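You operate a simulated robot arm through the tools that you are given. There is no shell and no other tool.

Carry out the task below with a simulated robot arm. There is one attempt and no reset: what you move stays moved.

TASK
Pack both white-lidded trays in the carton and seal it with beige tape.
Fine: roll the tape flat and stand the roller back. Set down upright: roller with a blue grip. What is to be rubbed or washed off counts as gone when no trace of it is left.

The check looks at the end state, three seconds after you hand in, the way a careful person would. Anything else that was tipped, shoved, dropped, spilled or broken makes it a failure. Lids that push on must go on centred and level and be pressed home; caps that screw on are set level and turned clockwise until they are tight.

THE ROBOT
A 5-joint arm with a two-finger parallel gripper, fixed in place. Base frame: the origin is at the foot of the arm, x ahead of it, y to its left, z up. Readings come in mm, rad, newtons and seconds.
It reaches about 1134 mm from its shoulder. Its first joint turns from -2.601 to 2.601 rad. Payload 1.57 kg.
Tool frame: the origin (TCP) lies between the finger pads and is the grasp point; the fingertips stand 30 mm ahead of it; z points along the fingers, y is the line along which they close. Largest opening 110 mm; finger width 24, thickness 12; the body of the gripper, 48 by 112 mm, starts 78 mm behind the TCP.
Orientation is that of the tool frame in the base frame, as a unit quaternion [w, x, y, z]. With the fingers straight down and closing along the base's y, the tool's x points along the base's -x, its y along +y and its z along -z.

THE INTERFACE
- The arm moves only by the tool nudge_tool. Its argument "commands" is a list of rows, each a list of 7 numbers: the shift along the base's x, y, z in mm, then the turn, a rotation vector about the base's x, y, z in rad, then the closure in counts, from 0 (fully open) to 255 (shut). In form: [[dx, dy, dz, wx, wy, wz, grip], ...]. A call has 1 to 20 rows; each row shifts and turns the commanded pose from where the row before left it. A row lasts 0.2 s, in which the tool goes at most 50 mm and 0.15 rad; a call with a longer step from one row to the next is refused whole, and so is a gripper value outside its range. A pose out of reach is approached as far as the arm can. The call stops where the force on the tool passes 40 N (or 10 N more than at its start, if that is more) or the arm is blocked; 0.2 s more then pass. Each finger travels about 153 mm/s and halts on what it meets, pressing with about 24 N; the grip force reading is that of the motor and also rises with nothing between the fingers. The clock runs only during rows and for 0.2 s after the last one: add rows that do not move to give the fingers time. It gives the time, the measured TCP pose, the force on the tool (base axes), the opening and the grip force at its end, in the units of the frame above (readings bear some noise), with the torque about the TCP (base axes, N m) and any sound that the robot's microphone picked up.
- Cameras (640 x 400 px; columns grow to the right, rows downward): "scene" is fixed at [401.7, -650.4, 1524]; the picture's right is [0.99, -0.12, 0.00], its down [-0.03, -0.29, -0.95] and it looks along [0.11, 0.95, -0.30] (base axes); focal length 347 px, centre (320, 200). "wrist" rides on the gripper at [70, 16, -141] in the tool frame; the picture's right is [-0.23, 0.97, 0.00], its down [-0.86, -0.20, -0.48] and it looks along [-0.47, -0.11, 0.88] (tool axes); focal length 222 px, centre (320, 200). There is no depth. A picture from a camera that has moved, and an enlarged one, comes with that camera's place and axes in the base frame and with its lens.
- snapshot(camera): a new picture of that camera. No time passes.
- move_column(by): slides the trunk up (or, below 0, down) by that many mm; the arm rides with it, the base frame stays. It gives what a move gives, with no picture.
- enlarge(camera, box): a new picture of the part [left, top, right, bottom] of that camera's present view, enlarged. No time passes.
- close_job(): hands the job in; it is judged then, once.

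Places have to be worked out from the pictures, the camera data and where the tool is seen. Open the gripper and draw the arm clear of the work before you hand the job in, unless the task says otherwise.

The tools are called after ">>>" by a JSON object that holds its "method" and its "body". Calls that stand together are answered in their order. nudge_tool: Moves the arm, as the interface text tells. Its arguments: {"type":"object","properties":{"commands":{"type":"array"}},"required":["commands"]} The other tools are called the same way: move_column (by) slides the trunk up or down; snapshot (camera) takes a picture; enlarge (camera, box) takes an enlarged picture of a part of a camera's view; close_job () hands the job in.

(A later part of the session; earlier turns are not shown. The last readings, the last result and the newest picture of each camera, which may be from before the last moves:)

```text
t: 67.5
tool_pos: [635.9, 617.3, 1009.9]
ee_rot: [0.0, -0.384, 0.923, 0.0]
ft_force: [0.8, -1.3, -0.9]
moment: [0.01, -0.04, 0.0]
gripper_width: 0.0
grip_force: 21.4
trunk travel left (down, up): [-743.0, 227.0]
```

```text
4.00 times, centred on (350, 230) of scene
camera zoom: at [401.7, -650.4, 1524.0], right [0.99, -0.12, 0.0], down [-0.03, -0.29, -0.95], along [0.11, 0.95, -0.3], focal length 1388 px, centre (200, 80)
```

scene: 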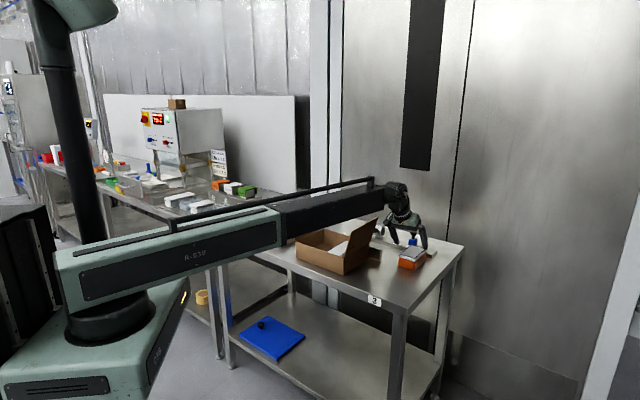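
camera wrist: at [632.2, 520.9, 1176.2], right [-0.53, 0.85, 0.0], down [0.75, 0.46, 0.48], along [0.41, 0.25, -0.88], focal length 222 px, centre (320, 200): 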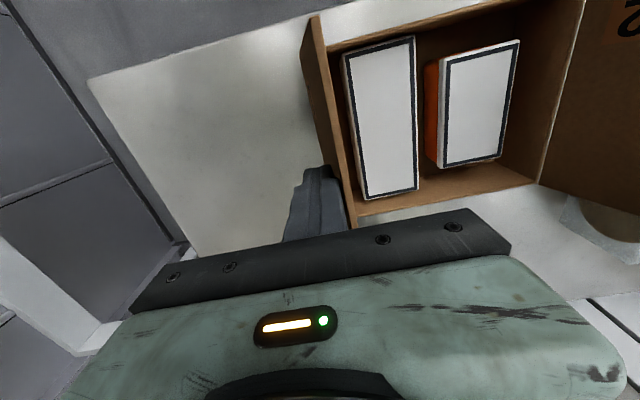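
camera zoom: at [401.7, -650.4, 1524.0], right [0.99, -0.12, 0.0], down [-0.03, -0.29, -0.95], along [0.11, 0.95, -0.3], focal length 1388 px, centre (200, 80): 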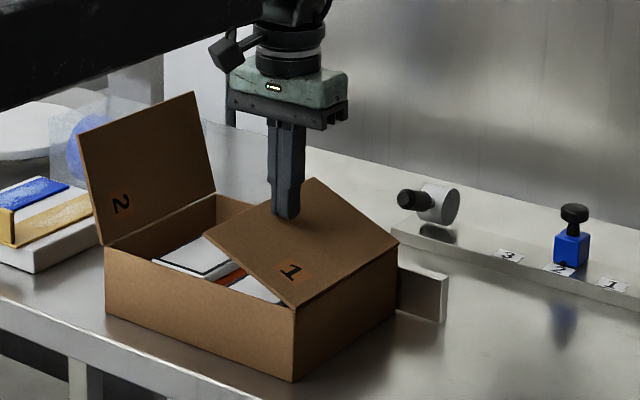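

The flap is pushed down by the fingertips. I continue down to the closed level (fingertips at about 945).

>>> {"method": "move_column", "body": {"by": -25}}

>>> {"method": "move_column", "body": {"by": -8}}

>>> {"method": "enlarge", "body": {"camera": "scene", "box": [290, 180, 410, 280]}}

>>> {"method": "snapshot", "body": {"camera": "wrist"}}

```text
t: 68.2
tool_pos: [636.2, 618.4, 984.6]
ee_rot: [0.0, -0.383, 0.924, 0.0]
ft_force: [1.0, 0.0, 0.3]
moment: [-0.01, 0.02, 0.01]
gripper_width: 0.3
grip_force: 21.5
trunk travel left (down, up): [-718.0, 252.0]
```

```text
t: 68.8
tool_pos: [635.9, 617.1, 976.2]
ee_rot: [0.0, -0.383, 0.924, 0.001]
ft_force: [0.4, 0.0, -0.1]
moment: [-0.06, 0.05, -0.06]
gripper_width: 0.0
grip_force: 21.4
trunk travel left (down, up): [-710.0, 260.0]
```

```text
4.00 times, centred on (350, 230) of scene
camera zoom: at [401.7, -650.4, 1524.0], right [0.99, -0.12, 0.0], down [-0.03, -0.29, -0.95], along [0.11, 0.95, -0.3], focal length 1388 px, centre (200, 80)
```

zoom: 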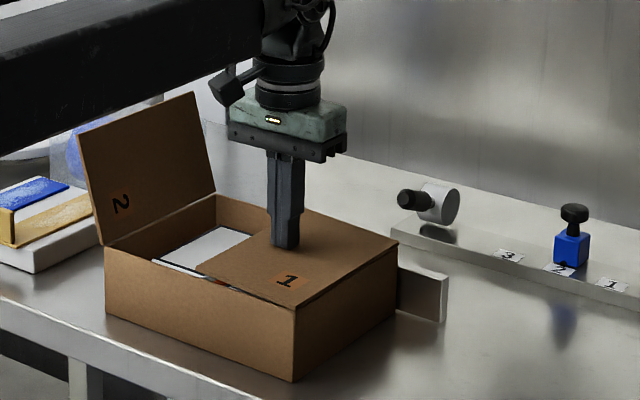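

```text
taken
camera wrist: at [574.5, 578.7, 1118.2], right [-0.53, 0.85, 0.0], down [0.74, 0.46, 0.48], along [0.41, 0.25, -0.88], focal length 222 px, centre (320, 200)
```

wrist: 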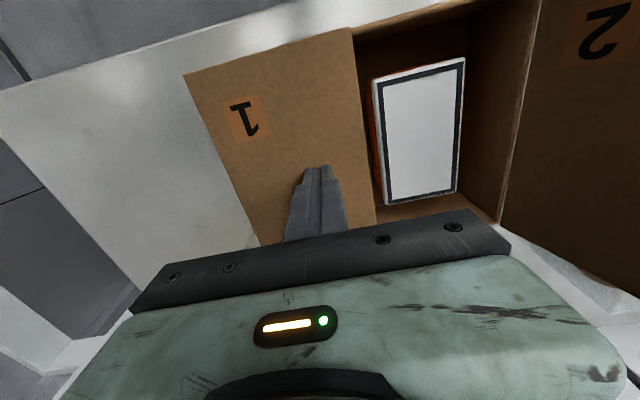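

Flap 1 is nearly flat. I press slightly further until contact force shows.

>>> {"method": "move_column", "body": {"by": -3}}

>>> {"method": "move_column", "body": {"by": -2}}

>>> {"method": "enlarge", "body": {"camera": "scene", "box": [310, 210, 380, 270]}}

```text
t: 69.3
tool_pos: [634.9, 616.0, 974.3]
ee_rot: [0.0, -0.383, 0.924, 0.001]
ft_force: [-0.2, -0.8, -0.1]
moment: [0.01, -0.03, 0.04]
gripper_width: 0.1
grip_force: 21.1
trunk travel left (down, up): [-707.0, 263.0]
```

```text
t: 69.8
tool_pos: [635.4, 617.4, 971.7]
ee_rot: [0.0, -0.383, 0.924, 0.0]
ft_force: [0.2, 0.2, -1.0]
moment: [0.01, 0.02, 0.01]
gripper_width: 0.1
grip_force: 21.7
trunk travel left (down, up): [-705.0, 265.0]
```

```text
6.67 times, centred on (345, 240) of scene
camera zoom: at [401.7, -650.4, 1524.0], right [0.99, -0.12, 0.0], down [-0.03, -0.29, -0.95], along [0.11, 0.95, -0.3], focal length 2313 px, centre (153, -67)
```

zoom: 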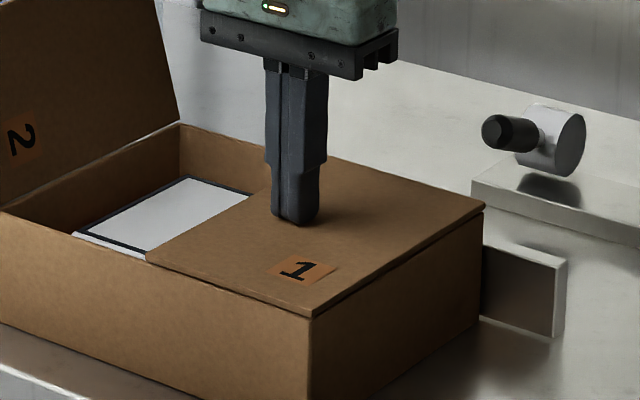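

Flap 1 is closed flat. Now the same for flap 2: up, over to its outside (q side away), and down with closed fingers.

>>> {"method": "move_column", "body": {"by": 141}}

>>> {"method": "nudge_tool", "body": {"commands": [[-27, 27, 0, 0, 0, 0, 255], [-27, 27, 0, 0, 0, 0, 255], [-27, 27, 0, 0, 0, 0, 255], [-27, 27, 0, 0, 0, 0, 255], [-27, 27, 0, 0, 0, 0, 255], [-27, 27, 0, 0, 0, 0, 255], [0, 0, 0, 0, 0, 0, 255]]}}

>>> {"method": "move_column", "body": {"by": -78}}

>>> {"method": "snapshot", "body": {"camera": "wrist"}}

>>> {"method": "enlarge", "body": {"camera": "scene", "box": [240, 170, 370, 270]}}

```text
t: 71.5
tool_pos: [635.1, 616.1, 1112.8]
ee_rot: [0.0, -0.383, 0.924, 0.0]
ft_force: [0.4, 0.7, 0.0]
moment: [0.0, -0.01, -0.01]
gripper_width: 0.0
grip_force: 21.4
trunk travel left (down, up): [-846.0, 124.0]
```

```text
t: 73.1
tool_pos: [475.2, 777.7, 1112.5]
ee_rot: [0.0, -0.383, 0.924, 0.0]
ft_force: [0.2, -0.4, -0.4]
moment: [-0.01, 0.0, 0.02]
gripper_width: 0.0
grip_force: 20.8
trunk travel left (down, up): [-846.0, 124.0]
```

```text
t: 74.3
tool_pos: [473.8, 777.7, 1034.8]
ee_rot: [0.0, -0.383, 0.924, 0.0]
ft_force: [0.2, 0.3, 0.2]
moment: [0.02, -0.01, 0.01]
gripper_width: 0.0
grip_force: 21.3
trunk travel left (down, up): [-768.0, 202.0]
```

```text
taken
camera wrist: at [413.2, 739.6, 1176.3], right [-0.53, 0.85, 0.0], down [0.74, 0.46, 0.48], along [0.41, 0.25, -0.88], focal length 222 px, centre (320, 200)
```

wrist: 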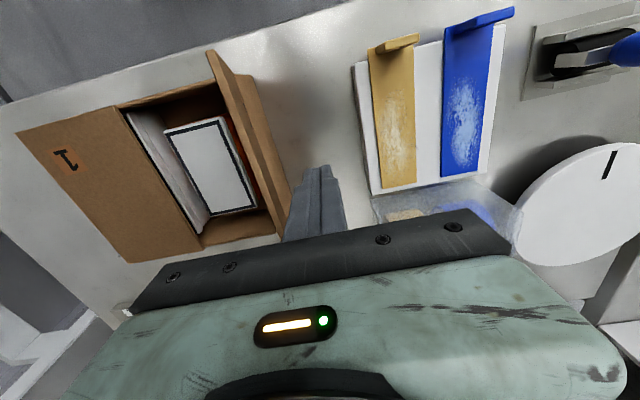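

```text
4.00 times, centred on (305, 220) of scene
camera zoom: at [401.7, -650.4, 1524.0], right [0.99, -0.12, 0.0], down [-0.03, -0.29, -0.95], along [0.11, 0.95, -0.3], focal length 1388 px, centre (380, 120)
```

zoom: 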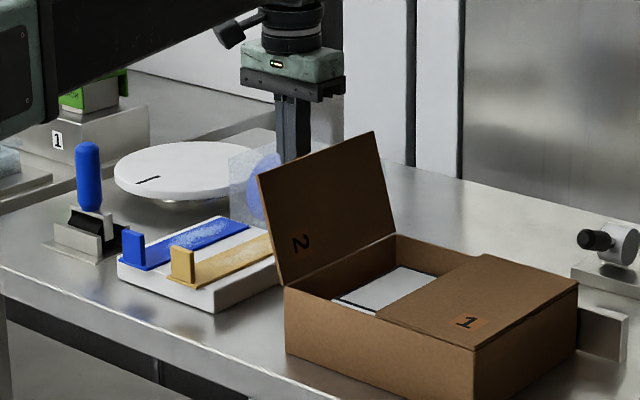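

Fingers are outside flap 2 and clear of the tape. I push it inward.

>>> {"method": "nudge_tool", "body": {"commands": [[7.07, -7.07, 0, 0, 0, 0, 255], [7.07, -7.07, 0, 0, 0, 0, 255], [7.07, -7.07, 0, 0, 0, 0, 255], [7.07, -7.07, 0, 0, 0, 0, 255], [7.07, -7.07, 0, 0, 0, 0, 255], [7.07, -7.07, 0, 0, 0, 0, 255], [7.07, -7.07, 0, 0, 0, 0, 255], [7.07, -7.07, 0, 0, 0, 0, 255], [7.07, -7.07, 0, 0, 0, 0, 255], [7.07, -7.07, 0, 0, 0, 0, 255], [7.07, -7.07, 0, 0, 0, 0, 255]]}}

>>> {"method": "enlarge", "body": {"camera": "scene", "box": [260, 170, 390, 270]}}

```text
t: 76.7
tool_pos: [551.7, 701.3, 1035.7]
ee_rot: [0.0, -0.384, 0.924, -0.001]
ft_force: [-0.5, -0.2, -0.3]
moment: [0.0, 0.02, -0.02]
gripper_width: 0.0
grip_force: 21.3
trunk travel left (down, up): [-768.0, 202.0]
```

```text
4.00 times, centred on (325, 220) of scene
camera zoom: at [401.7, -650.4, 1524.0], right [0.99, -0.12, 0.0], down [-0.03, -0.29, -0.95], along [0.11, 0.95, -0.3], focal length 1388 px, centre (300, 120)
```

zoom: 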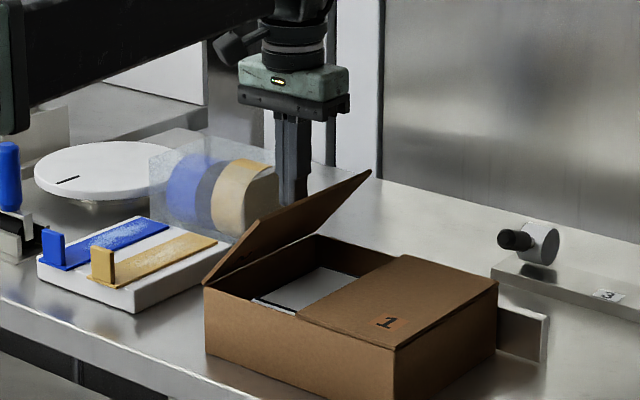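

Flap 2 is leaning inward. I move 30 mm further and press down in steps.

>>> {"method": "nudge_tool", "body": {"commands": [[7.07, -7.07, 0, 0, 0, 0, 255], [7.07, -7.07, 0, 0, 0, 0, 255], [7.07, -7.07, 0, 0, 0, 0, 255]]}}

>>> {"method": "move_column", "body": {"by": -25}}

>>> {"method": "move_column", "body": {"by": -25}}

>>> {"method": "move_column", "body": {"by": -10}}

>>> {"method": "enlarge", "body": {"camera": "scene", "box": [280, 190, 390, 280]}}

```text
t: 77.5
tool_pos: [573.7, 679.9, 1034.9]
ee_rot: [0.0, -0.383, 0.924, 0.0]
ft_force: [-0.4, -0.6, -0.4]
moment: [0.01, 0.02, 0.01]
gripper_width: 0.0
grip_force: 21.6
trunk travel left (down, up): [-768.0, 202.0]
```

```text
t: 78.2
tool_pos: [573.8, 680.6, 1009.7]
ee_rot: [0.0, -0.383, 0.924, 0.0]
ft_force: [0.9, -0.5, 0.8]
moment: [-0.03, 0.01, -0.02]
gripper_width: 0.1
grip_force: 21.5
trunk travel left (down, up): [-743.0, 227.0]
```

```text
t: 78.9
tool_pos: [572.7, 680.1, 985.3]
ee_rot: [0.0, -0.383, 0.924, 0.001]
ft_force: [0.7, -0.2, 0.8]
moment: [0.0, 0.02, -0.02]
gripper_width: 0.0
grip_force: 20.9
trunk travel left (down, up): [-718.0, 252.0]
```

```text
t: 79.5
tool_pos: [572.4, 681.3, 975.2]
ee_rot: [0.0, -0.383, 0.924, 0.0]
ft_force: [0.0, 0.4, -0.4]
moment: [-0.03, -0.02, -0.01]
gripper_width: 0.0
grip_force: 21.0
trunk travel left (down, up): [-708.0, 262.0]
```

```text
4.44 times, centred on (335, 235) of scene
camera zoom: at [401.7, -650.4, 1524.0], right [0.99, -0.12, 0.0], down [-0.03, -0.29, -0.95], along [0.11, 0.95, -0.3], focal length 1542 px, centre (253, 44)
```

zoom: 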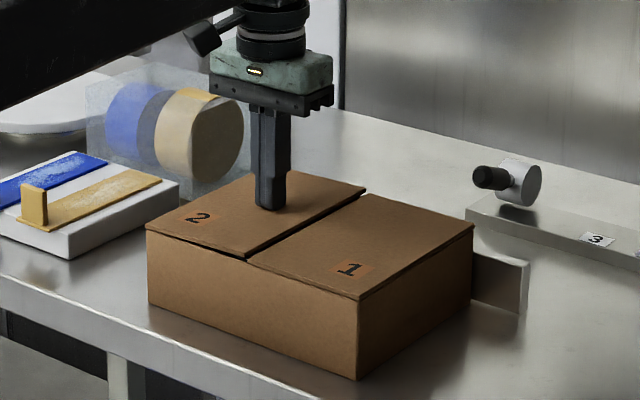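

Almost down; flap 2's free edge is still a little high. I press a few millimetres more and look close.

>>> {"method": "move_column", "body": {"by": -4}}

>>> {"method": "enlarge", "body": {"camera": "scene", "box": [295, 215, 375, 275]}}

```text
t: 80.0
tool_pos: [573.4, 679.3, 970.7]
ee_rot: [0.0, -0.384, 0.923, 0.0]
ft_force: [0.8, 0.9, 1.2]
moment: [0.01, 0.03, -0.03]
gripper_width: 0.0
grip_force: 21.1
trunk travel left (down, up): [-704.0, 266.0]
```

```text
6.67 times, centred on (335, 245) of scene
camera zoom: at [401.7, -650.4, 1524.0], right [0.99, -0.12, 0.0], down [-0.03, -0.29, -0.95], along [0.11, 0.95, -0.3], focal length 2313 px, centre (220, -100)
```

zoom: 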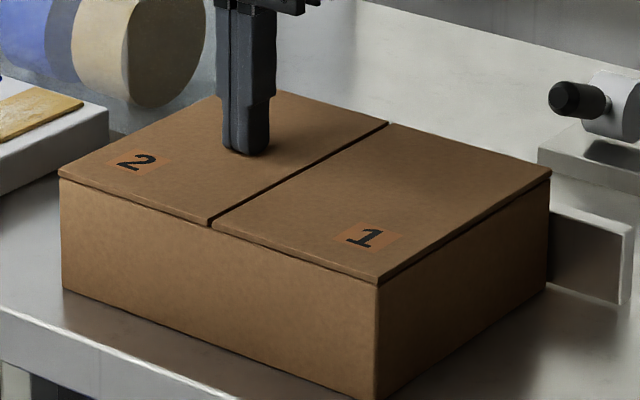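

Both flaps are flat, meeting in a seam. I raise and step back to measure the seam and the tape strip from above.

>>> {"method": "move_column", "body": {"by": 150}}

>>> {"method": "nudge_tool", "body": {"commands": [[-10, 20, 0, 0, 0, 0, 0], [-10, 30, 0, 0, 0, 0, 0], [-10, 30, 0, 0, 0, 0, 0], [-10, 20, 0, 0, 0, 0, 0], [0, 0, 0, 0, 0, 0, 0]]}}

>>> {"method": "snapshot", "body": {"camera": "wrist"}}

>>> {"method": "enlarge", "body": {"camera": "wrist", "box": [100, 0, 420, 200]}}

>>> {"method": "enlarge", "body": {"camera": "wrist", "box": [280, 0, 480, 150]}}

```text
t: 81.7
tool_pos: [572.4, 680.1, 1120.7]
ee_rot: [0.0, -0.384, 0.923, 0.0]
ft_force: [-0.3, 0.4, -0.1]
moment: [-0.01, 0.01, 0.03]
gripper_width: 0.0
grip_force: 21.3
trunk travel left (down, up): [-854.0, 116.0]
```

```text
t: 82.9
tool_pos: [521.9, 762.7, 1121.0]
ee_rot: [0.002, -0.384, 0.923, 0.001]
ft_force: [0.7, 0.7, -0.3]
moment: [0.01, 0.0, -0.03]
gripper_width: 110.0
grip_force: 0.2
out of reach, approached as far as the arm can: row 3, 4
trunk travel left (down, up): [-854.0, 116.0]
```

```text
taken
camera wrist: at [460.3, 723.9, 1262.0], right [-0.53, 0.85, 0.0], down [0.74, 0.46, 0.48], along [0.41, 0.26, -0.88], focal length 222 px, centre (320, 200)
```

wrist: 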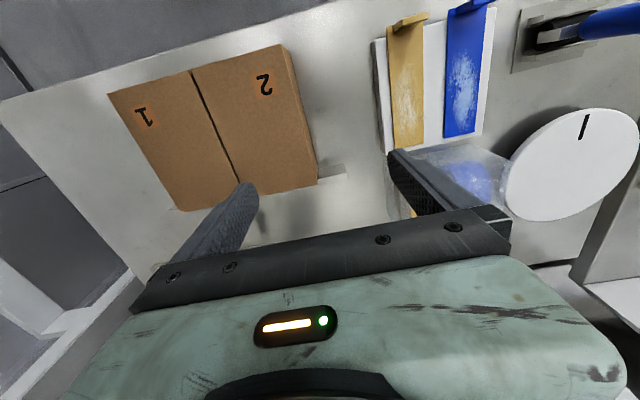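

```text
2.00 times, centred on (260, 100) of wrist
camera zoom: at [460.3, 723.9, 1262.0], right [-0.53, 0.85, 0.0], down [0.74, 0.46, 0.48], along [0.41, 0.26, -0.88], focal length 444 px, centre (440, 400)
```

zoom: 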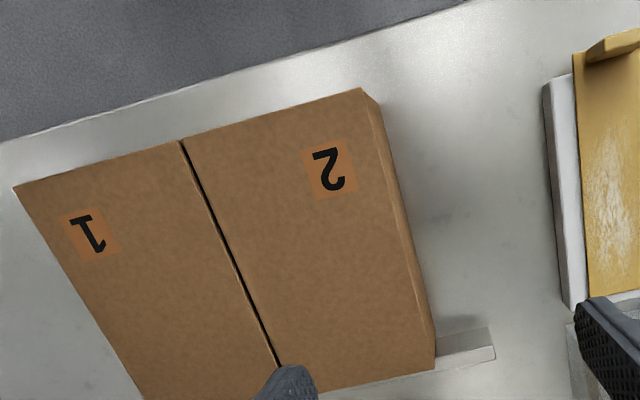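

```text
2.67 times, centred on (380, 75) of wrist
camera zoom: at [460.3, 723.9, 1262.0], right [-0.53, 0.85, 0.0], down [0.74, 0.46, 0.48], along [0.41, 0.26, -0.88], focal length 592 px, centre (160, 533)
```

zoom: 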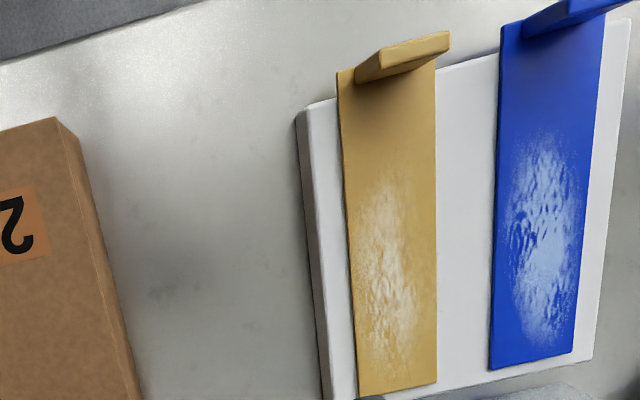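

The seam lies at q≈−31 (through (538,582) and (647,691)) at 45°. The beige strip is about 168×47 at z≈894, and its tab is centred near (351, 785) with its top at about 930. I go above the tab, turning the tool 90° so the fingers close across the tab's thickness.

>>> {"method": "nudge_tool", "body": {"commands": [[-15.6, 2, 0, 0, 0, 0.1428, 139], [-15.6, 2, 0, 0, 0, 0.1428, 139], [-15.6, 2, 0, 0, 0, 0.1428, 139], [-15.6, 2, 0, 0, 0, 0.1428, 139], [-15.6, 2, 0, 0, 0, 0.1428, 139], [-15.6, 2, 0, 0, 0, 0.1428, 139], [-15.6, 2, 0, 0, 0, 0.1428, 139], [-15.6, 2, 0, 0, 0, 0.1428, 139], [-15.6, 2, 0, 0, 0, 0.1428, 139], [-15.6, 2, 0, 0, 0, 0.1428, 139], [-15.6, 2, 0, 0, 0, 0.1428, 139], [0, 0, 0, 0, 0, 0, 139]]}}

>>> {"method": "snapshot", "body": {"camera": "wrist"}}

>>> {"method": "enlarge", "body": {"camera": "scene", "box": [230, 180, 330, 260]}}

```text
t: 85.5
tool_pos: [349.4, 784.2, 1121.1]
ee_rot: [0.001, 0.924, -0.382, 0.0]
ft_force: [0.4, 0.1, -0.3]
moment: [0.01, -0.01, -0.01]
gripper_width: 50.1
grip_force: 0.1
trunk travel left (down, up): [-854.0, 116.0]
```

```text
taken
camera wrist: at [386.9, 722.9, 1262.2], right [-0.85, -0.53, 0.0], down [-0.47, 0.74, 0.48], along [-0.25, 0.41, -0.88], focal length 222 px, centre (320, 200)
```

wrist: 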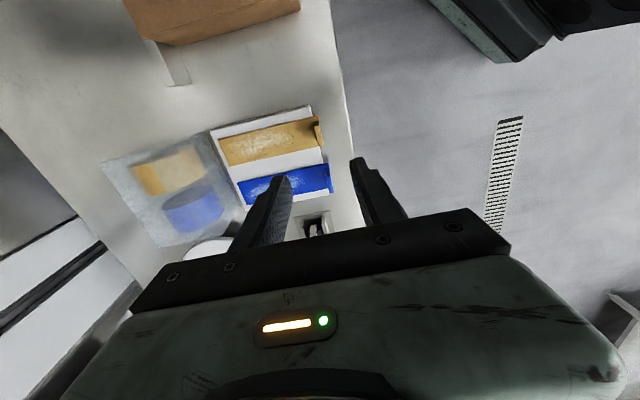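

```text
5.00 times, centred on (280, 220) of scene
camera zoom: at [401.7, -650.4, 1524.0], right [0.99, -0.12, 0.0], down [-0.03, -0.29, -0.95], along [0.11, 0.95, -0.3], focal length 1734 px, centre (520, 100)
```

zoom: 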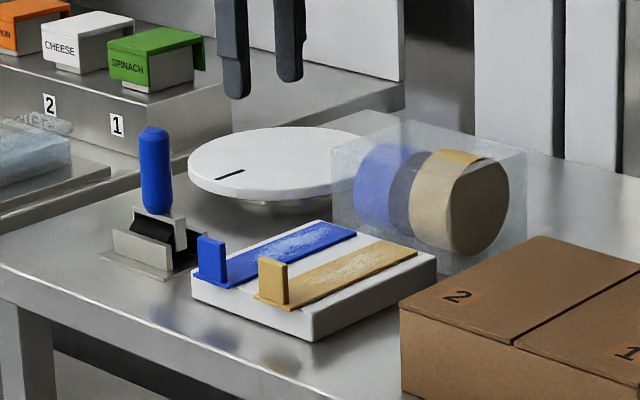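

I zoom on the tab from this viewpoint to refine its position before lowering.

>>> {"method": "enlarge", "body": {"camera": "wrist", "box": [200, 90, 360, 210]}}

>>> {"method": "enlarge", "body": {"camera": "scene", "box": [255, 220, 315, 265]}}

```text
3.33 times, centred on (280, 150) of wrist
camera zoom: at [386.9, 722.9, 1262.2], right [-0.85, -0.53, 0.0], down [-0.47, 0.74, 0.48], along [-0.25, 0.41, -0.88], focal length 740 px, centre (453, 367)
```

zoom: 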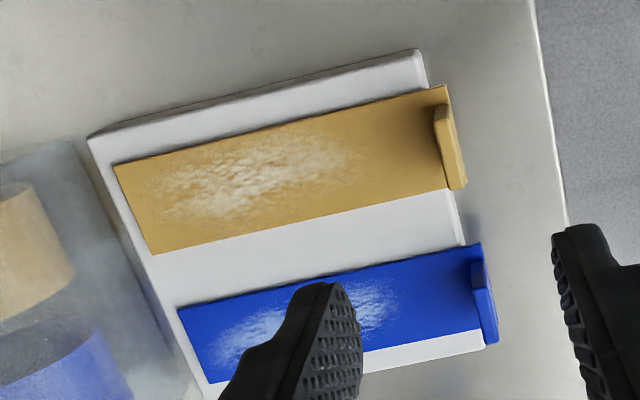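

```text
8.89 times, centred on (285, 242) of scene
camera zoom: at [401.7, -650.4, 1524.0], right [0.99, -0.12, 0.0], down [-0.03, -0.29, -0.95], along [0.11, 0.95, -0.3], focal length 3084 px, centre (631, -178)
```

zoom: 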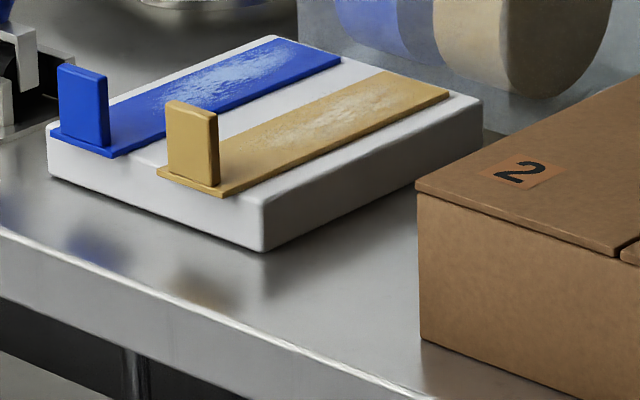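

The tab centre (about p 801.8, q −306) coincides with the tool. I lower so the fingertips stop about 8 mm above the strip, then check.

>>> {"method": "move_column", "body": {"by": -150}}

>>> {"method": "snapshot", "body": {"camera": "wrist"}}

>>> {"method": "enlarge", "body": {"camera": "scene", "box": [240, 190, 320, 250]}}

```text
t: 87.3
tool_pos: [350.3, 785.1, 971.4]
ee_rot: [0.0, 0.924, -0.383, 0.0]
ft_force: [-0.5, 0.4, 0.4]
moment: [-0.02, 0.01, -0.01]
gripper_width: 50.1
grip_force: 0.1
trunk travel left (down, up): [-704.0, 266.0]
```

```text
taken
camera wrist: at [387.0, 722.6, 1112.3], right [-0.85, -0.53, 0.0], down [-0.46, 0.75, 0.48], along [-0.25, 0.41, -0.88], focal length 222 px, centre (320, 200)
```

wrist: 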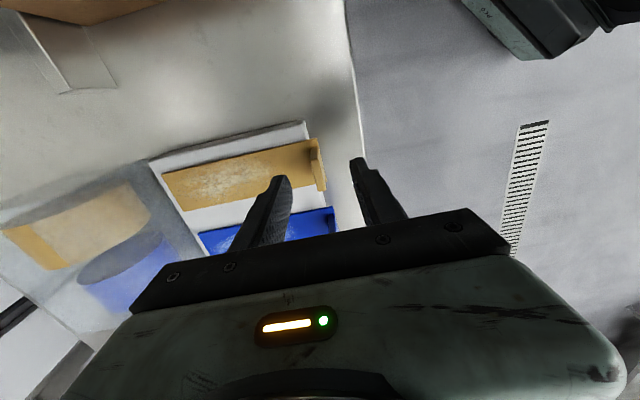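

```text
6.67 times, centred on (280, 220) of scene
camera zoom: at [401.7, -650.4, 1524.0], right [0.99, -0.12, 0.0], down [-0.03, -0.29, -0.95], along [0.11, 0.95, -0.3], focal length 2313 px, centre (587, 67)
```

zoom: 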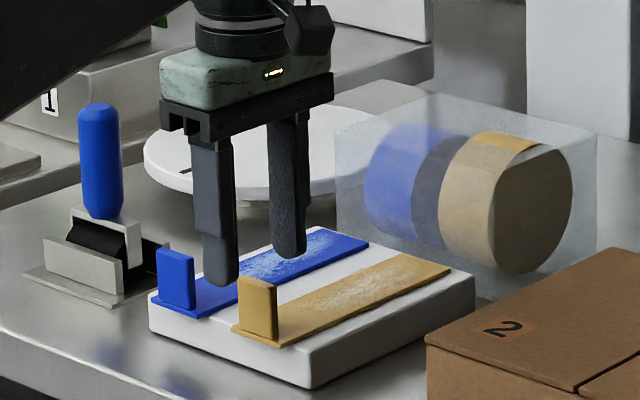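

Aligned. I lower the last 38 mm.

>>> {"method": "move_column", "body": {"by": -38}}

>>> {"method": "enlarge", "body": {"camera": "wrist", "box": [220, 120, 420, 240]}}

>>> {"method": "enlarge", "body": {"camera": "scene", "box": [240, 200, 320, 260]}}

```text
t: 88.1
tool_pos: [349.6, 783.7, 933.3]
ee_rot: [0.001, 0.924, -0.383, 0.0]
ft_force: [0.9, 0.3, -1.0]
moment: [0.04, 0.02, 0.02]
gripper_width: 50.5
grip_force: 0.1
trunk travel left (down, up): [-666.0, 304.0]
```

```text
3.20 times, centred on (320, 180) of wrist
camera zoom: at [387.0, 722.6, 1074.3], right [-0.85, -0.53, 0.0], down [-0.46, 0.75, 0.48], along [-0.25, 0.41, -0.88], focal length 711 px, centre (320, 264)
```

zoom: 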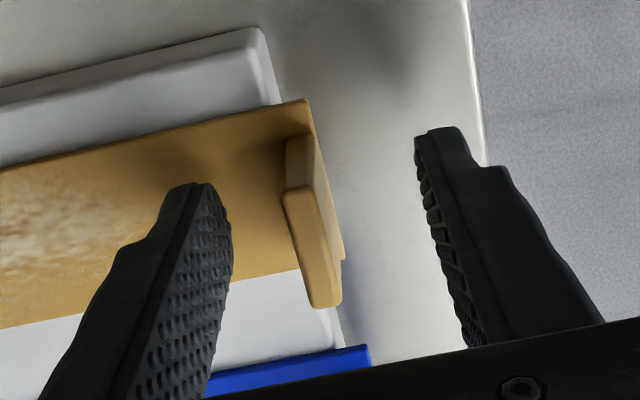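

```text
6.67 times, centred on (280, 230) of scene
camera zoom: at [401.7, -650.4, 1524.0], right [0.99, -0.12, 0.0], down [-0.03, -0.29, -0.95], along [0.11, 0.95, -0.3], focal length 2313 px, centre (587, 0)
```

zoom: 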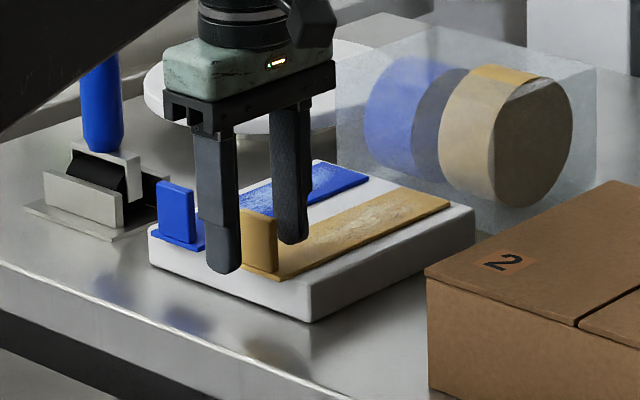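

The tab stands between the fingers. I close on it and lift slightly to start the peel.

>>> {"method": "nudge_tool", "body": {"commands": [[0, 0, 0, 0, 0, 0, 190], [0, 0, 0, 0, 0, 0, 255], [0, 0, 0, 0, 0, 0, 255], [0, 0, 0, 0, 0, 0, 255]]}}

>>> {"method": "move_column", "body": {"by": 10}}

>>> {"method": "enlarge", "body": {"camera": "scene", "box": [240, 200, 320, 260]}}

```text
t: 89.1
tool_pos: [350.1, 783.6, 933.4]
ee_rot: [0.001, 0.924, -0.382, 0.0]
ft_force: [0.2, 0.2, 2.4]
moment: [0.04, -0.02, 0.0]
gripper_width: 6.9
grip_force: 24.3
trunk travel left (down, up): [-666.0, 304.0]
```

```text
t: 89.7
tool_pos: [349.5, 785.0, 943.4]
ee_rot: [0.0, 0.924, -0.382, 0.0]
ft_force: [-0.4, 0.4, -0.4]
moment: [-0.02, 0.03, 0.01]
gripper_width: 6.7
grip_force: 23.9
trunk travel left (down, up): [-676.0, 294.0]
```

```text
6.67 times, centred on (280, 230) of scene
camera zoom: at [401.7, -650.4, 1524.0], right [0.99, -0.12, 0.0], down [-0.03, -0.29, -0.95], along [0.11, 0.95, -0.3], focal length 2313 px, centre (587, 0)
```

zoom: 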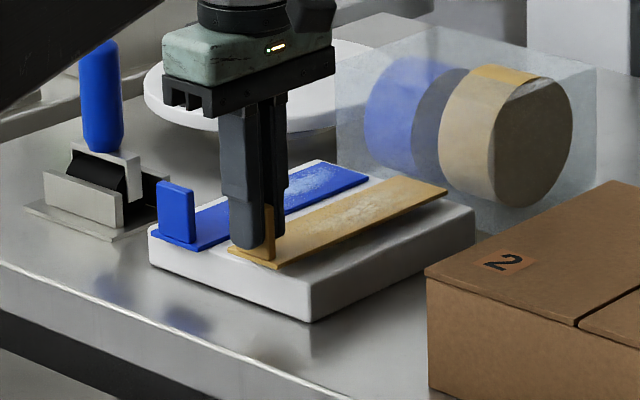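

The strip comes up as one stiff piece. I raise it well clear and check how it sits in the gripper.

>>> {"method": "move_column", "body": {"by": 110}}

>>> {"method": "snapshot", "body": {"camera": "wrist"}}

>>> {"method": "enlarge", "body": {"camera": "scene", "box": [230, 170, 350, 260]}}

```text
t: 91.1
tool_pos: [348.5, 784.5, 1052.9]
ee_rot: [-0.001, 0.924, -0.382, 0.0]
ft_force: [0.5, -0.1, -0.7]
moment: [-0.01, 0.04, -0.01]
gripper_width: 6.9
grip_force: 24.0
trunk travel left (down, up): [-786.0, 184.0]
```

```text
taken
camera wrist: at [387.1, 722.8, 1194.1], right [-0.85, -0.53, 0.0], down [-0.46, 0.75, 0.48], along [-0.25, 0.41, -0.88], focal length 222 px, centre (320, 200)
```

wrist: 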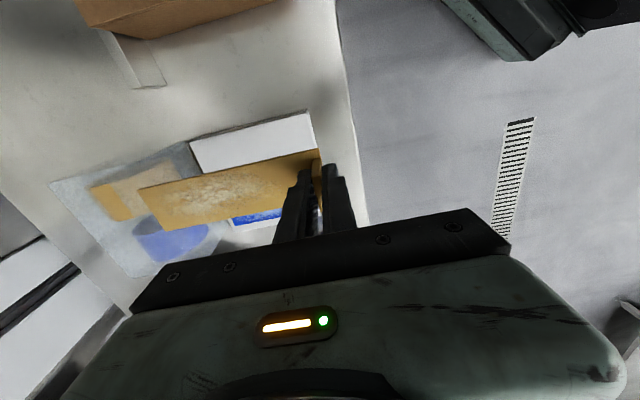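

```text
4.44 times, centred on (290, 215) of scene
camera zoom: at [401.7, -650.4, 1524.0], right [0.99, -0.12, 0.0], down [-0.03, -0.29, -0.95], along [0.11, 0.95, -0.3], focal length 1542 px, centre (453, 133)
```

zoom: 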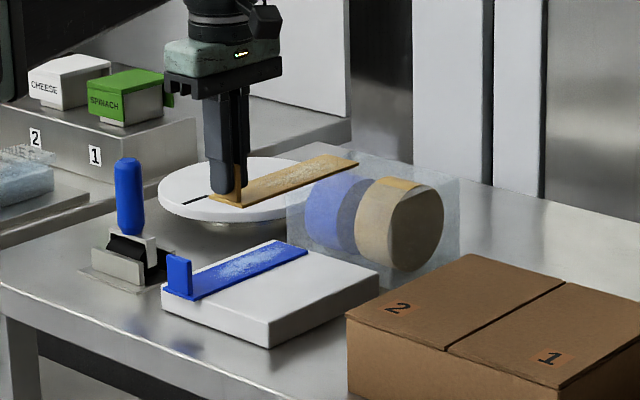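

The strip hangs level. I carry it over the carton seam.

>>> {"method": "nudge_tool", "body": {"commands": [[16, -16, 0, 0, 0, 0, 255], [33, -32.5, 0, 0, 0, 0, 255], [33, -32.5, 0, 0, 0, 0, 255], [33, -32.5, 0, 0, 0, 0, 255], [33, -32.5, 0, 0, 0, 0, 255], [33, -32.5, 0, 0, 0, 0, 255], [16.5, -16, 0, 0, 0, 0, 255], [0, 0, 0, 0, 0, 0, 255]]}}

>>> {"method": "snapshot", "body": {"camera": "wrist"}}

>>> {"method": "enlarge", "body": {"camera": "wrist", "box": [100, 60, 360, 260]}}

>>> {"method": "enlarge", "body": {"camera": "scene", "box": [280, 180, 390, 270]}}

```text
t: 92.9
tool_pos: [547.4, 588.6, 1053.1]
ee_rot: [0.0, 0.924, -0.382, -0.001]
ft_force: [-0.4, 0.3, -0.3]
moment: [-0.01, 0.02, -0.03]
gripper_width: 6.6
grip_force: 24.1
trunk travel left (down, up): [-786.0, 184.0]
```

```text
taken
camera wrist: at [584.7, 527.4, 1194.2], right [-0.85, -0.53, 0.0], down [-0.46, 0.74, 0.48], along [-0.25, 0.41, -0.88], focal length 222 px, centre (320, 200)
```

wrist: 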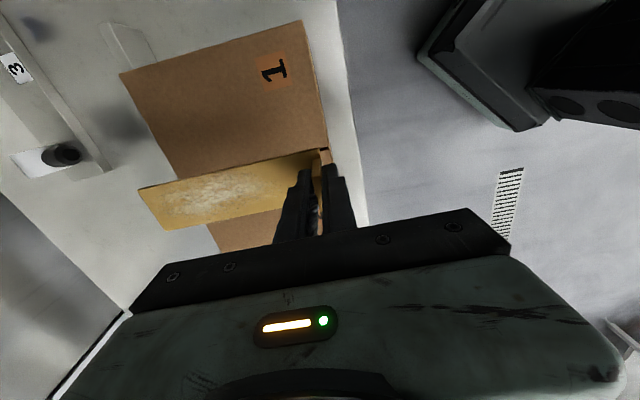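

```text
2.00 times, centred on (230, 160) of wrist
camera zoom: at [584.7, 527.4, 1194.2], right [-0.85, -0.53, 0.0], down [-0.46, 0.74, 0.48], along [-0.25, 0.41, -0.88], focal length 444 px, centre (500, 280)
```

zoom: 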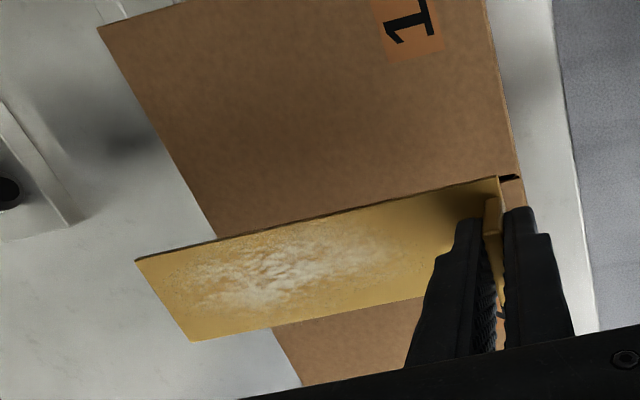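

```text
4.44 times, centred on (335, 225) of scene
camera zoom: at [401.7, -650.4, 1524.0], right [0.99, -0.12, 0.0], down [-0.03, -0.29, -0.95], along [0.11, 0.95, -0.3], focal length 1542 px, centre (253, 89)
```

zoom: 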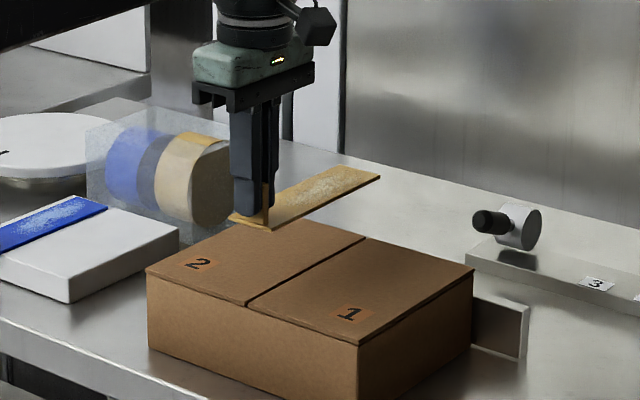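

The strip is centred on the seam within 1 mm and parallel to it. I nudge 2 mm along the seam and lower to just above the lid.

>>> {"method": "nudge_tool", "body": {"commands": [[1.7, 1.1, 0, 0, 0, 0, 255], [0, 0, 0, 0, 0, 0, 255]]}}

>>> {"method": "move_column", "body": {"by": -58}}

>>> {"method": "snapshot", "body": {"camera": "wrist"}}

>>> {"method": "enlarge", "body": {"camera": "wrist", "box": [100, 60, 360, 260]}}

>>> {"method": "enlarge", "body": {"camera": "scene", "box": [300, 200, 380, 260]}}

```text
t: 93.5
tool_pos: [547.8, 590.3, 1053.1]
ee_rot: [0.0, 0.924, -0.382, -0.001]
ft_force: [0.8, 0.7, -0.3]
moment: [-0.01, 0.0, 0.02]
gripper_width: 6.7
grip_force: 23.9
trunk travel left (down, up): [-786.0, 184.0]
```

```text
t: 94.5
tool_pos: [548.8, 590.4, 995.3]
ee_rot: [0.0, 0.923, -0.384, 0.0]
ft_force: [-1.3, 0.4, -0.9]
moment: [0.0, 0.02, 0.0]
gripper_width: 6.4
grip_force: 23.8
trunk travel left (down, up): [-728.0, 242.0]
```

```text
taken
camera wrist: at [585.5, 529.0, 1136.2], right [-0.85, -0.53, 0.0], down [-0.46, 0.75, 0.48], along [-0.25, 0.41, -0.88], focal length 222 px, centre (320, 200)
```

wrist: 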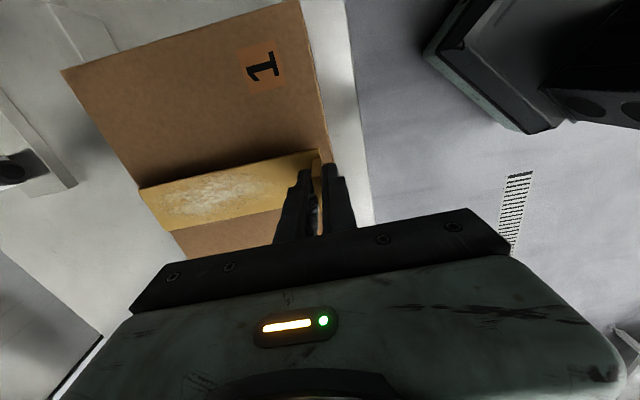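

```text
2.00 times, centred on (230, 160) of wrist
camera zoom: at [585.5, 529.0, 1136.2], right [-0.85, -0.53, 0.0], down [-0.46, 0.75, 0.48], along [-0.25, 0.41, -0.88], focal length 444 px, centre (500, 280)
```

zoom: 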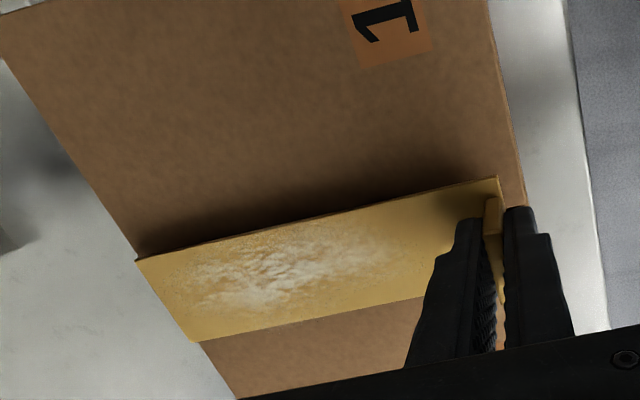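

```text
6.67 times, centred on (340, 230) of scene
camera zoom: at [401.7, -650.4, 1524.0], right [0.99, -0.12, 0.0], down [-0.03, -0.29, -0.95], along [0.11, 0.95, -0.3], focal length 2313 px, centre (187, 0)
```

zoom: 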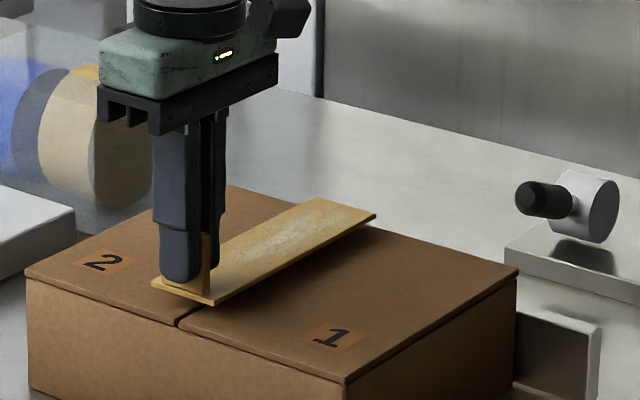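

Alignment looks good. I lower another 9 mm so the strip is just above the lid, then re-check against the seam.

>>> {"method": "move_column", "body": {"by": -9}}

>>> {"method": "enlarge", "body": {"camera": "scene", "box": [310, 215, 370, 260]}}

>>> {"method": "enlarge", "body": {"camera": "wrist", "box": [260, 120, 380, 200]}}

```text
t: 95.1
tool_pos: [546.9, 589.8, 985.5]
ee_rot: [0.0, 0.924, -0.382, 0.0]
ft_force: [0.1, 0.4, -0.1]
moment: [-0.01, -0.02, 0.02]
gripper_width: 7.2
grip_force: 23.8
trunk travel left (down, up): [-719.0, 251.0]
```

```text
8.89 times, centred on (340, 238) of scene
camera zoom: at [401.7, -650.4, 1524.0], right [0.99, -0.12, 0.0], down [-0.03, -0.29, -0.95], along [0.11, 0.95, -0.3], focal length 3084 px, centre (142, -133)
```

zoom: 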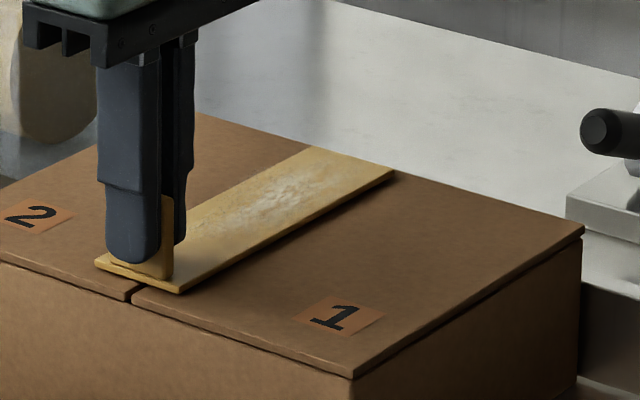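

```text
5.00 times, centred on (320, 160) of wrist
camera zoom: at [585.5, 529.0, 1127.2], right [-0.85, -0.53, 0.0], down [-0.46, 0.75, 0.48], along [-0.25, 0.41, -0.88], focal length 1111 px, centre (320, 400)
```

zoom: 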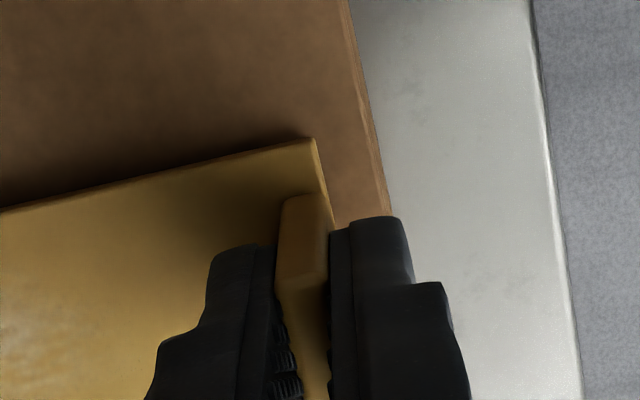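

The remaining gap looks like about 8 mm and the strip about 1 mm off the seam. I trim 1 mm and lower 5 mm, then verify again.

>>> {"method": "nudge_tool", "body": {"commands": [[0.8, -0.8, 0, 0, 0, 0, 255], [0, 0, 0, 0, 0, 0, 255]]}}

>>> {"method": "move_column", "body": {"by": -5}}

>>> {"method": "enlarge", "body": {"camera": "scene", "box": [310, 215, 370, 260]}}

```text
t: 95.7
tool_pos: [547.9, 590.5, 985.6]
ee_rot: [0.0, 0.924, -0.382, 0.001]
ft_force: [-1.1, 1.2, -0.5]
moment: [0.06, 0.09, 0.21]
gripper_width: 6.9
grip_force: 24.2
trunk travel left (down, up): [-719.0, 251.0]
```

```text
t: 96.2
tool_pos: [548.1, 589.0, 982.7]
ee_rot: [-0.001, 0.924, -0.383, 0.0]
ft_force: [0.0, 3.4, 19.2]
moment: [0.51, -0.39, 0.16]
gripper_width: 7.2
grip_force: 23.9
trunk travel left (down, up): [-714.0, 256.0]
```

```text
8.89 times, centred on (340, 238) of scene
camera zoom: at [401.7, -650.4, 1524.0], right [0.99, -0.12, 0.0], down [-0.03, -0.29, -0.95], along [0.11, 0.95, -0.3], focal length 3084 px, centre (142, -133)
```

zoom: 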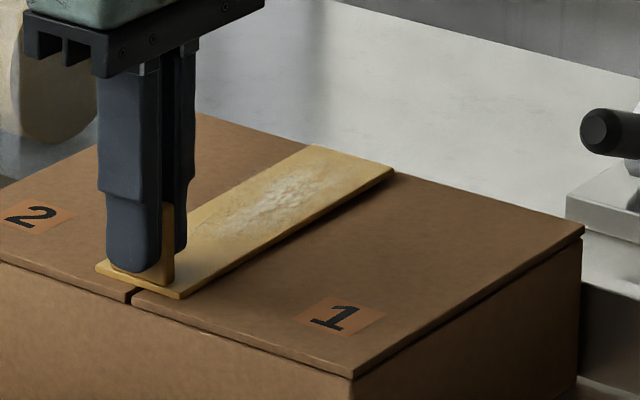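

Contact (19 N) came earlier than estimated. I look closely at the strip's edges to see if it lies flat on the lid and where the seam is.

>>> {"method": "enlarge", "body": {"camera": "scene", "box": [312, 232, 342, 256]}}

>>> {"method": "enlarge", "body": {"camera": "scene", "box": [335, 222, 365, 246]}}

>>> {"method": "enlarge", "body": {"camera": "wrist", "box": [80, 60, 360, 260]}}

```text
16.00 times, centred on (327, 244) of scene
camera zoom: at [401.7, -650.4, 1524.0], right [0.99, -0.12, 0.0], down [-0.03, -0.29, -0.95], along [0.11, 0.95, -0.3], focal length 5550 px, centre (208, -504)
```

zoom: 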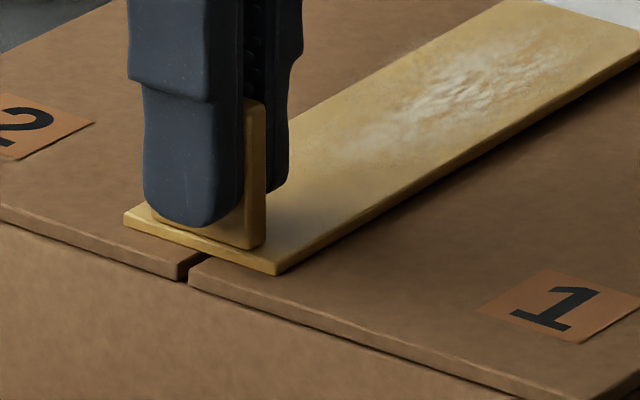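

```text
16.00 times, centred on (350, 234) of scene
camera zoom: at [401.7, -650.4, 1524.0], right [0.99, -0.12, 0.0], down [-0.03, -0.29, -0.95], along [0.11, 0.95, -0.3], focal length 5550 px, centre (-160, -344)
```

zoom: 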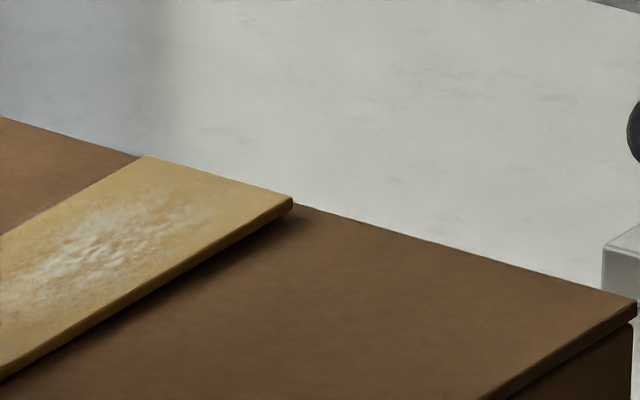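

```text
2.00 times, centred on (220, 160) of wrist
camera zoom: at [585.5, 527.6, 1123.4], right [-0.85, -0.53, 0.0], down [-0.46, 0.74, 0.48], along [-0.25, 0.41, -0.88], focal length 444 px, centre (520, 280)
```

zoom: 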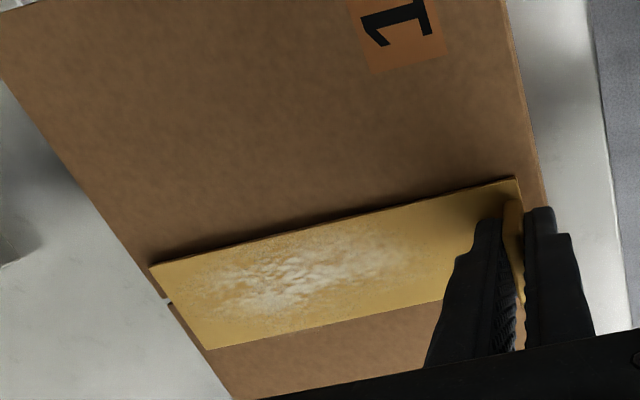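

The strip's front end is touching, with the seam running under its centre (about 2 mm off). The back end is slightly high and should settle once let go. I relieve the pressure and open the fingers.

>>> {"method": "move_column", "body": {"by": 2}}

>>> {"method": "nudge_tool", "body": {"commands": [[0, 0, 0, 0, 0, 0, 235], [0, 0, 0, 0, 0, 0, 215], [0, 0, 0, 0, 0, 0, 190], [0, 0, 0, 0, 0, 0, 170], [0, 0, 0, 0, 0, 0, 170]]}}

>>> {"method": "enlarge", "body": {"camera": "scene", "box": [310, 215, 370, 260]}}

>>> {"method": "enlarge", "body": {"camera": "wrist", "box": [80, 60, 360, 260]}}

```text
t: 96.7
tool_pos: [548.9, 590.2, 982.9]
ee_rot: [0.0, 0.924, -0.383, 0.0]
ft_force: [-1.0, 1.3, 4.6]
moment: [0.37, -0.19, 0.15]
gripper_width: 6.7
grip_force: 24.3
trunk travel left (down, up): [-716.0, 254.0]
```

```text
t: 97.9
tool_pos: [549.8, 589.3, 982.8]
ee_rot: [0.0, 0.924, -0.383, 0.0]
ft_force: [0.3, 0.9, 0.5]
moment: [-0.01, 0.0, -0.01]
gripper_width: 36.3
grip_force: 0.2
trunk travel left (down, up): [-716.0, 254.0]
```

```text
8.89 times, centred on (340, 238) of scene
camera zoom: at [401.7, -650.4, 1524.0], right [0.99, -0.12, 0.0], down [-0.03, -0.29, -0.95], along [0.11, 0.95, -0.3], focal length 3084 px, centre (142, -133)
```

zoom: 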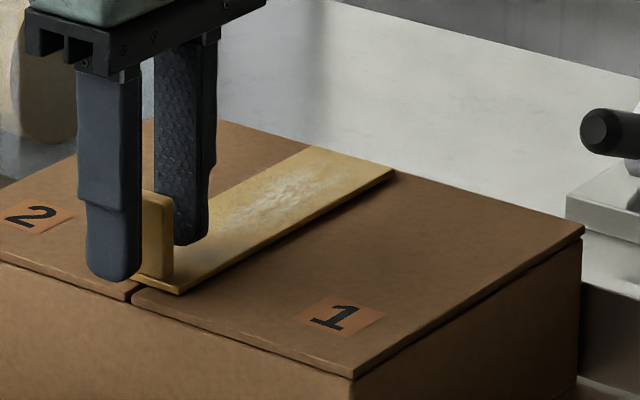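

```text
2.00 times, centred on (220, 160) of wrist
camera zoom: at [586.4, 528.3, 1124.2], right [-0.85, -0.53, 0.0], down [-0.46, 0.75, 0.48], along [-0.25, 0.41, -0.88], focal length 444 px, centre (520, 280)
```

zoom: 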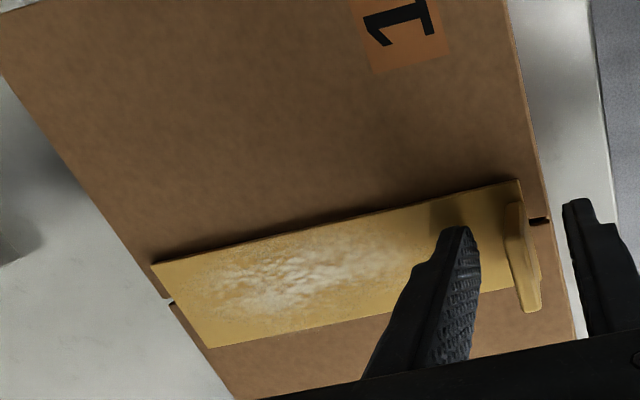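

Released; the strip stays centred over the seam. I raise straight up and inspect.

>>> {"method": "move_column", "body": {"by": 140}}

>>> {"method": "enlarge", "body": {"camera": "scene", "box": [310, 215, 370, 260]}}

>>> {"method": "snapshot", "body": {"camera": "wrist"}}

>>> {"method": "enlarge", "body": {"camera": "wrist", "box": [140, 20, 380, 190]}}

```text
t: 99.6
tool_pos: [548.6, 590.7, 1122.6]
ee_rot: [0.001, 0.924, -0.383, 0.0]
ft_force: [-0.9, -0.4, -0.3]
moment: [0.01, -0.02, 0.01]
gripper_width: 36.6
grip_force: 0.1
trunk travel left (down, up): [-856.0, 114.0]
```

```text
8.89 times, centred on (340, 238) of scene
camera zoom: at [401.7, -650.4, 1524.0], right [0.99, -0.12, 0.0], down [-0.03, -0.29, -0.95], along [0.11, 0.95, -0.3], focal length 3084 px, centre (142, -133)
```

zoom: 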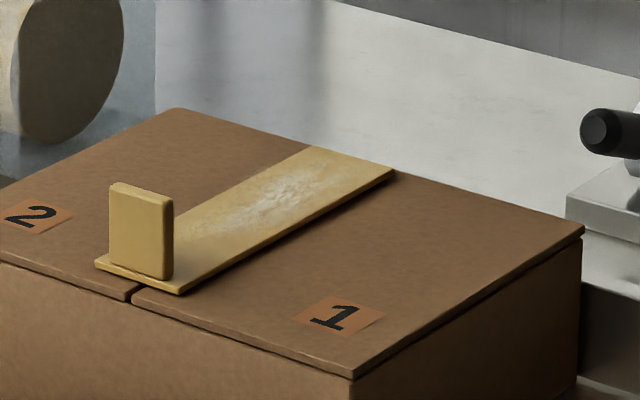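

```text
taken
camera wrist: at [586.4, 528.4, 1264.1], right [-0.85, -0.53, 0.0], down [-0.46, 0.75, 0.48], along [-0.25, 0.41, -0.88], focal length 222 px, centre (320, 200)
```

wrist: 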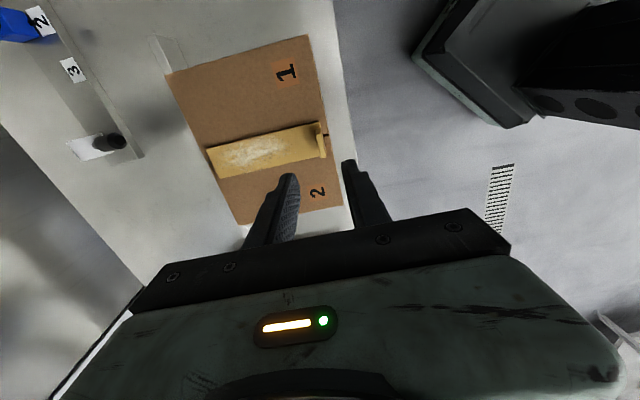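

```text
2.35 times, centred on (260, 105) of wrist
camera zoom: at [586.4, 528.4, 1264.1], right [-0.85, -0.53, 0.0], down [-0.46, 0.75, 0.48], along [-0.25, 0.41, -0.88], focal length 523 px, centre (461, 424)
```

zoom: 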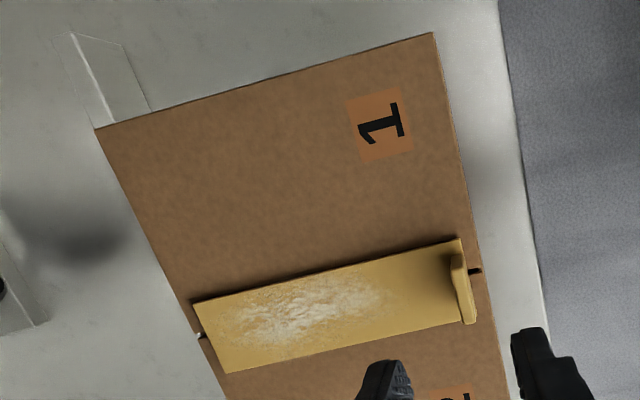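

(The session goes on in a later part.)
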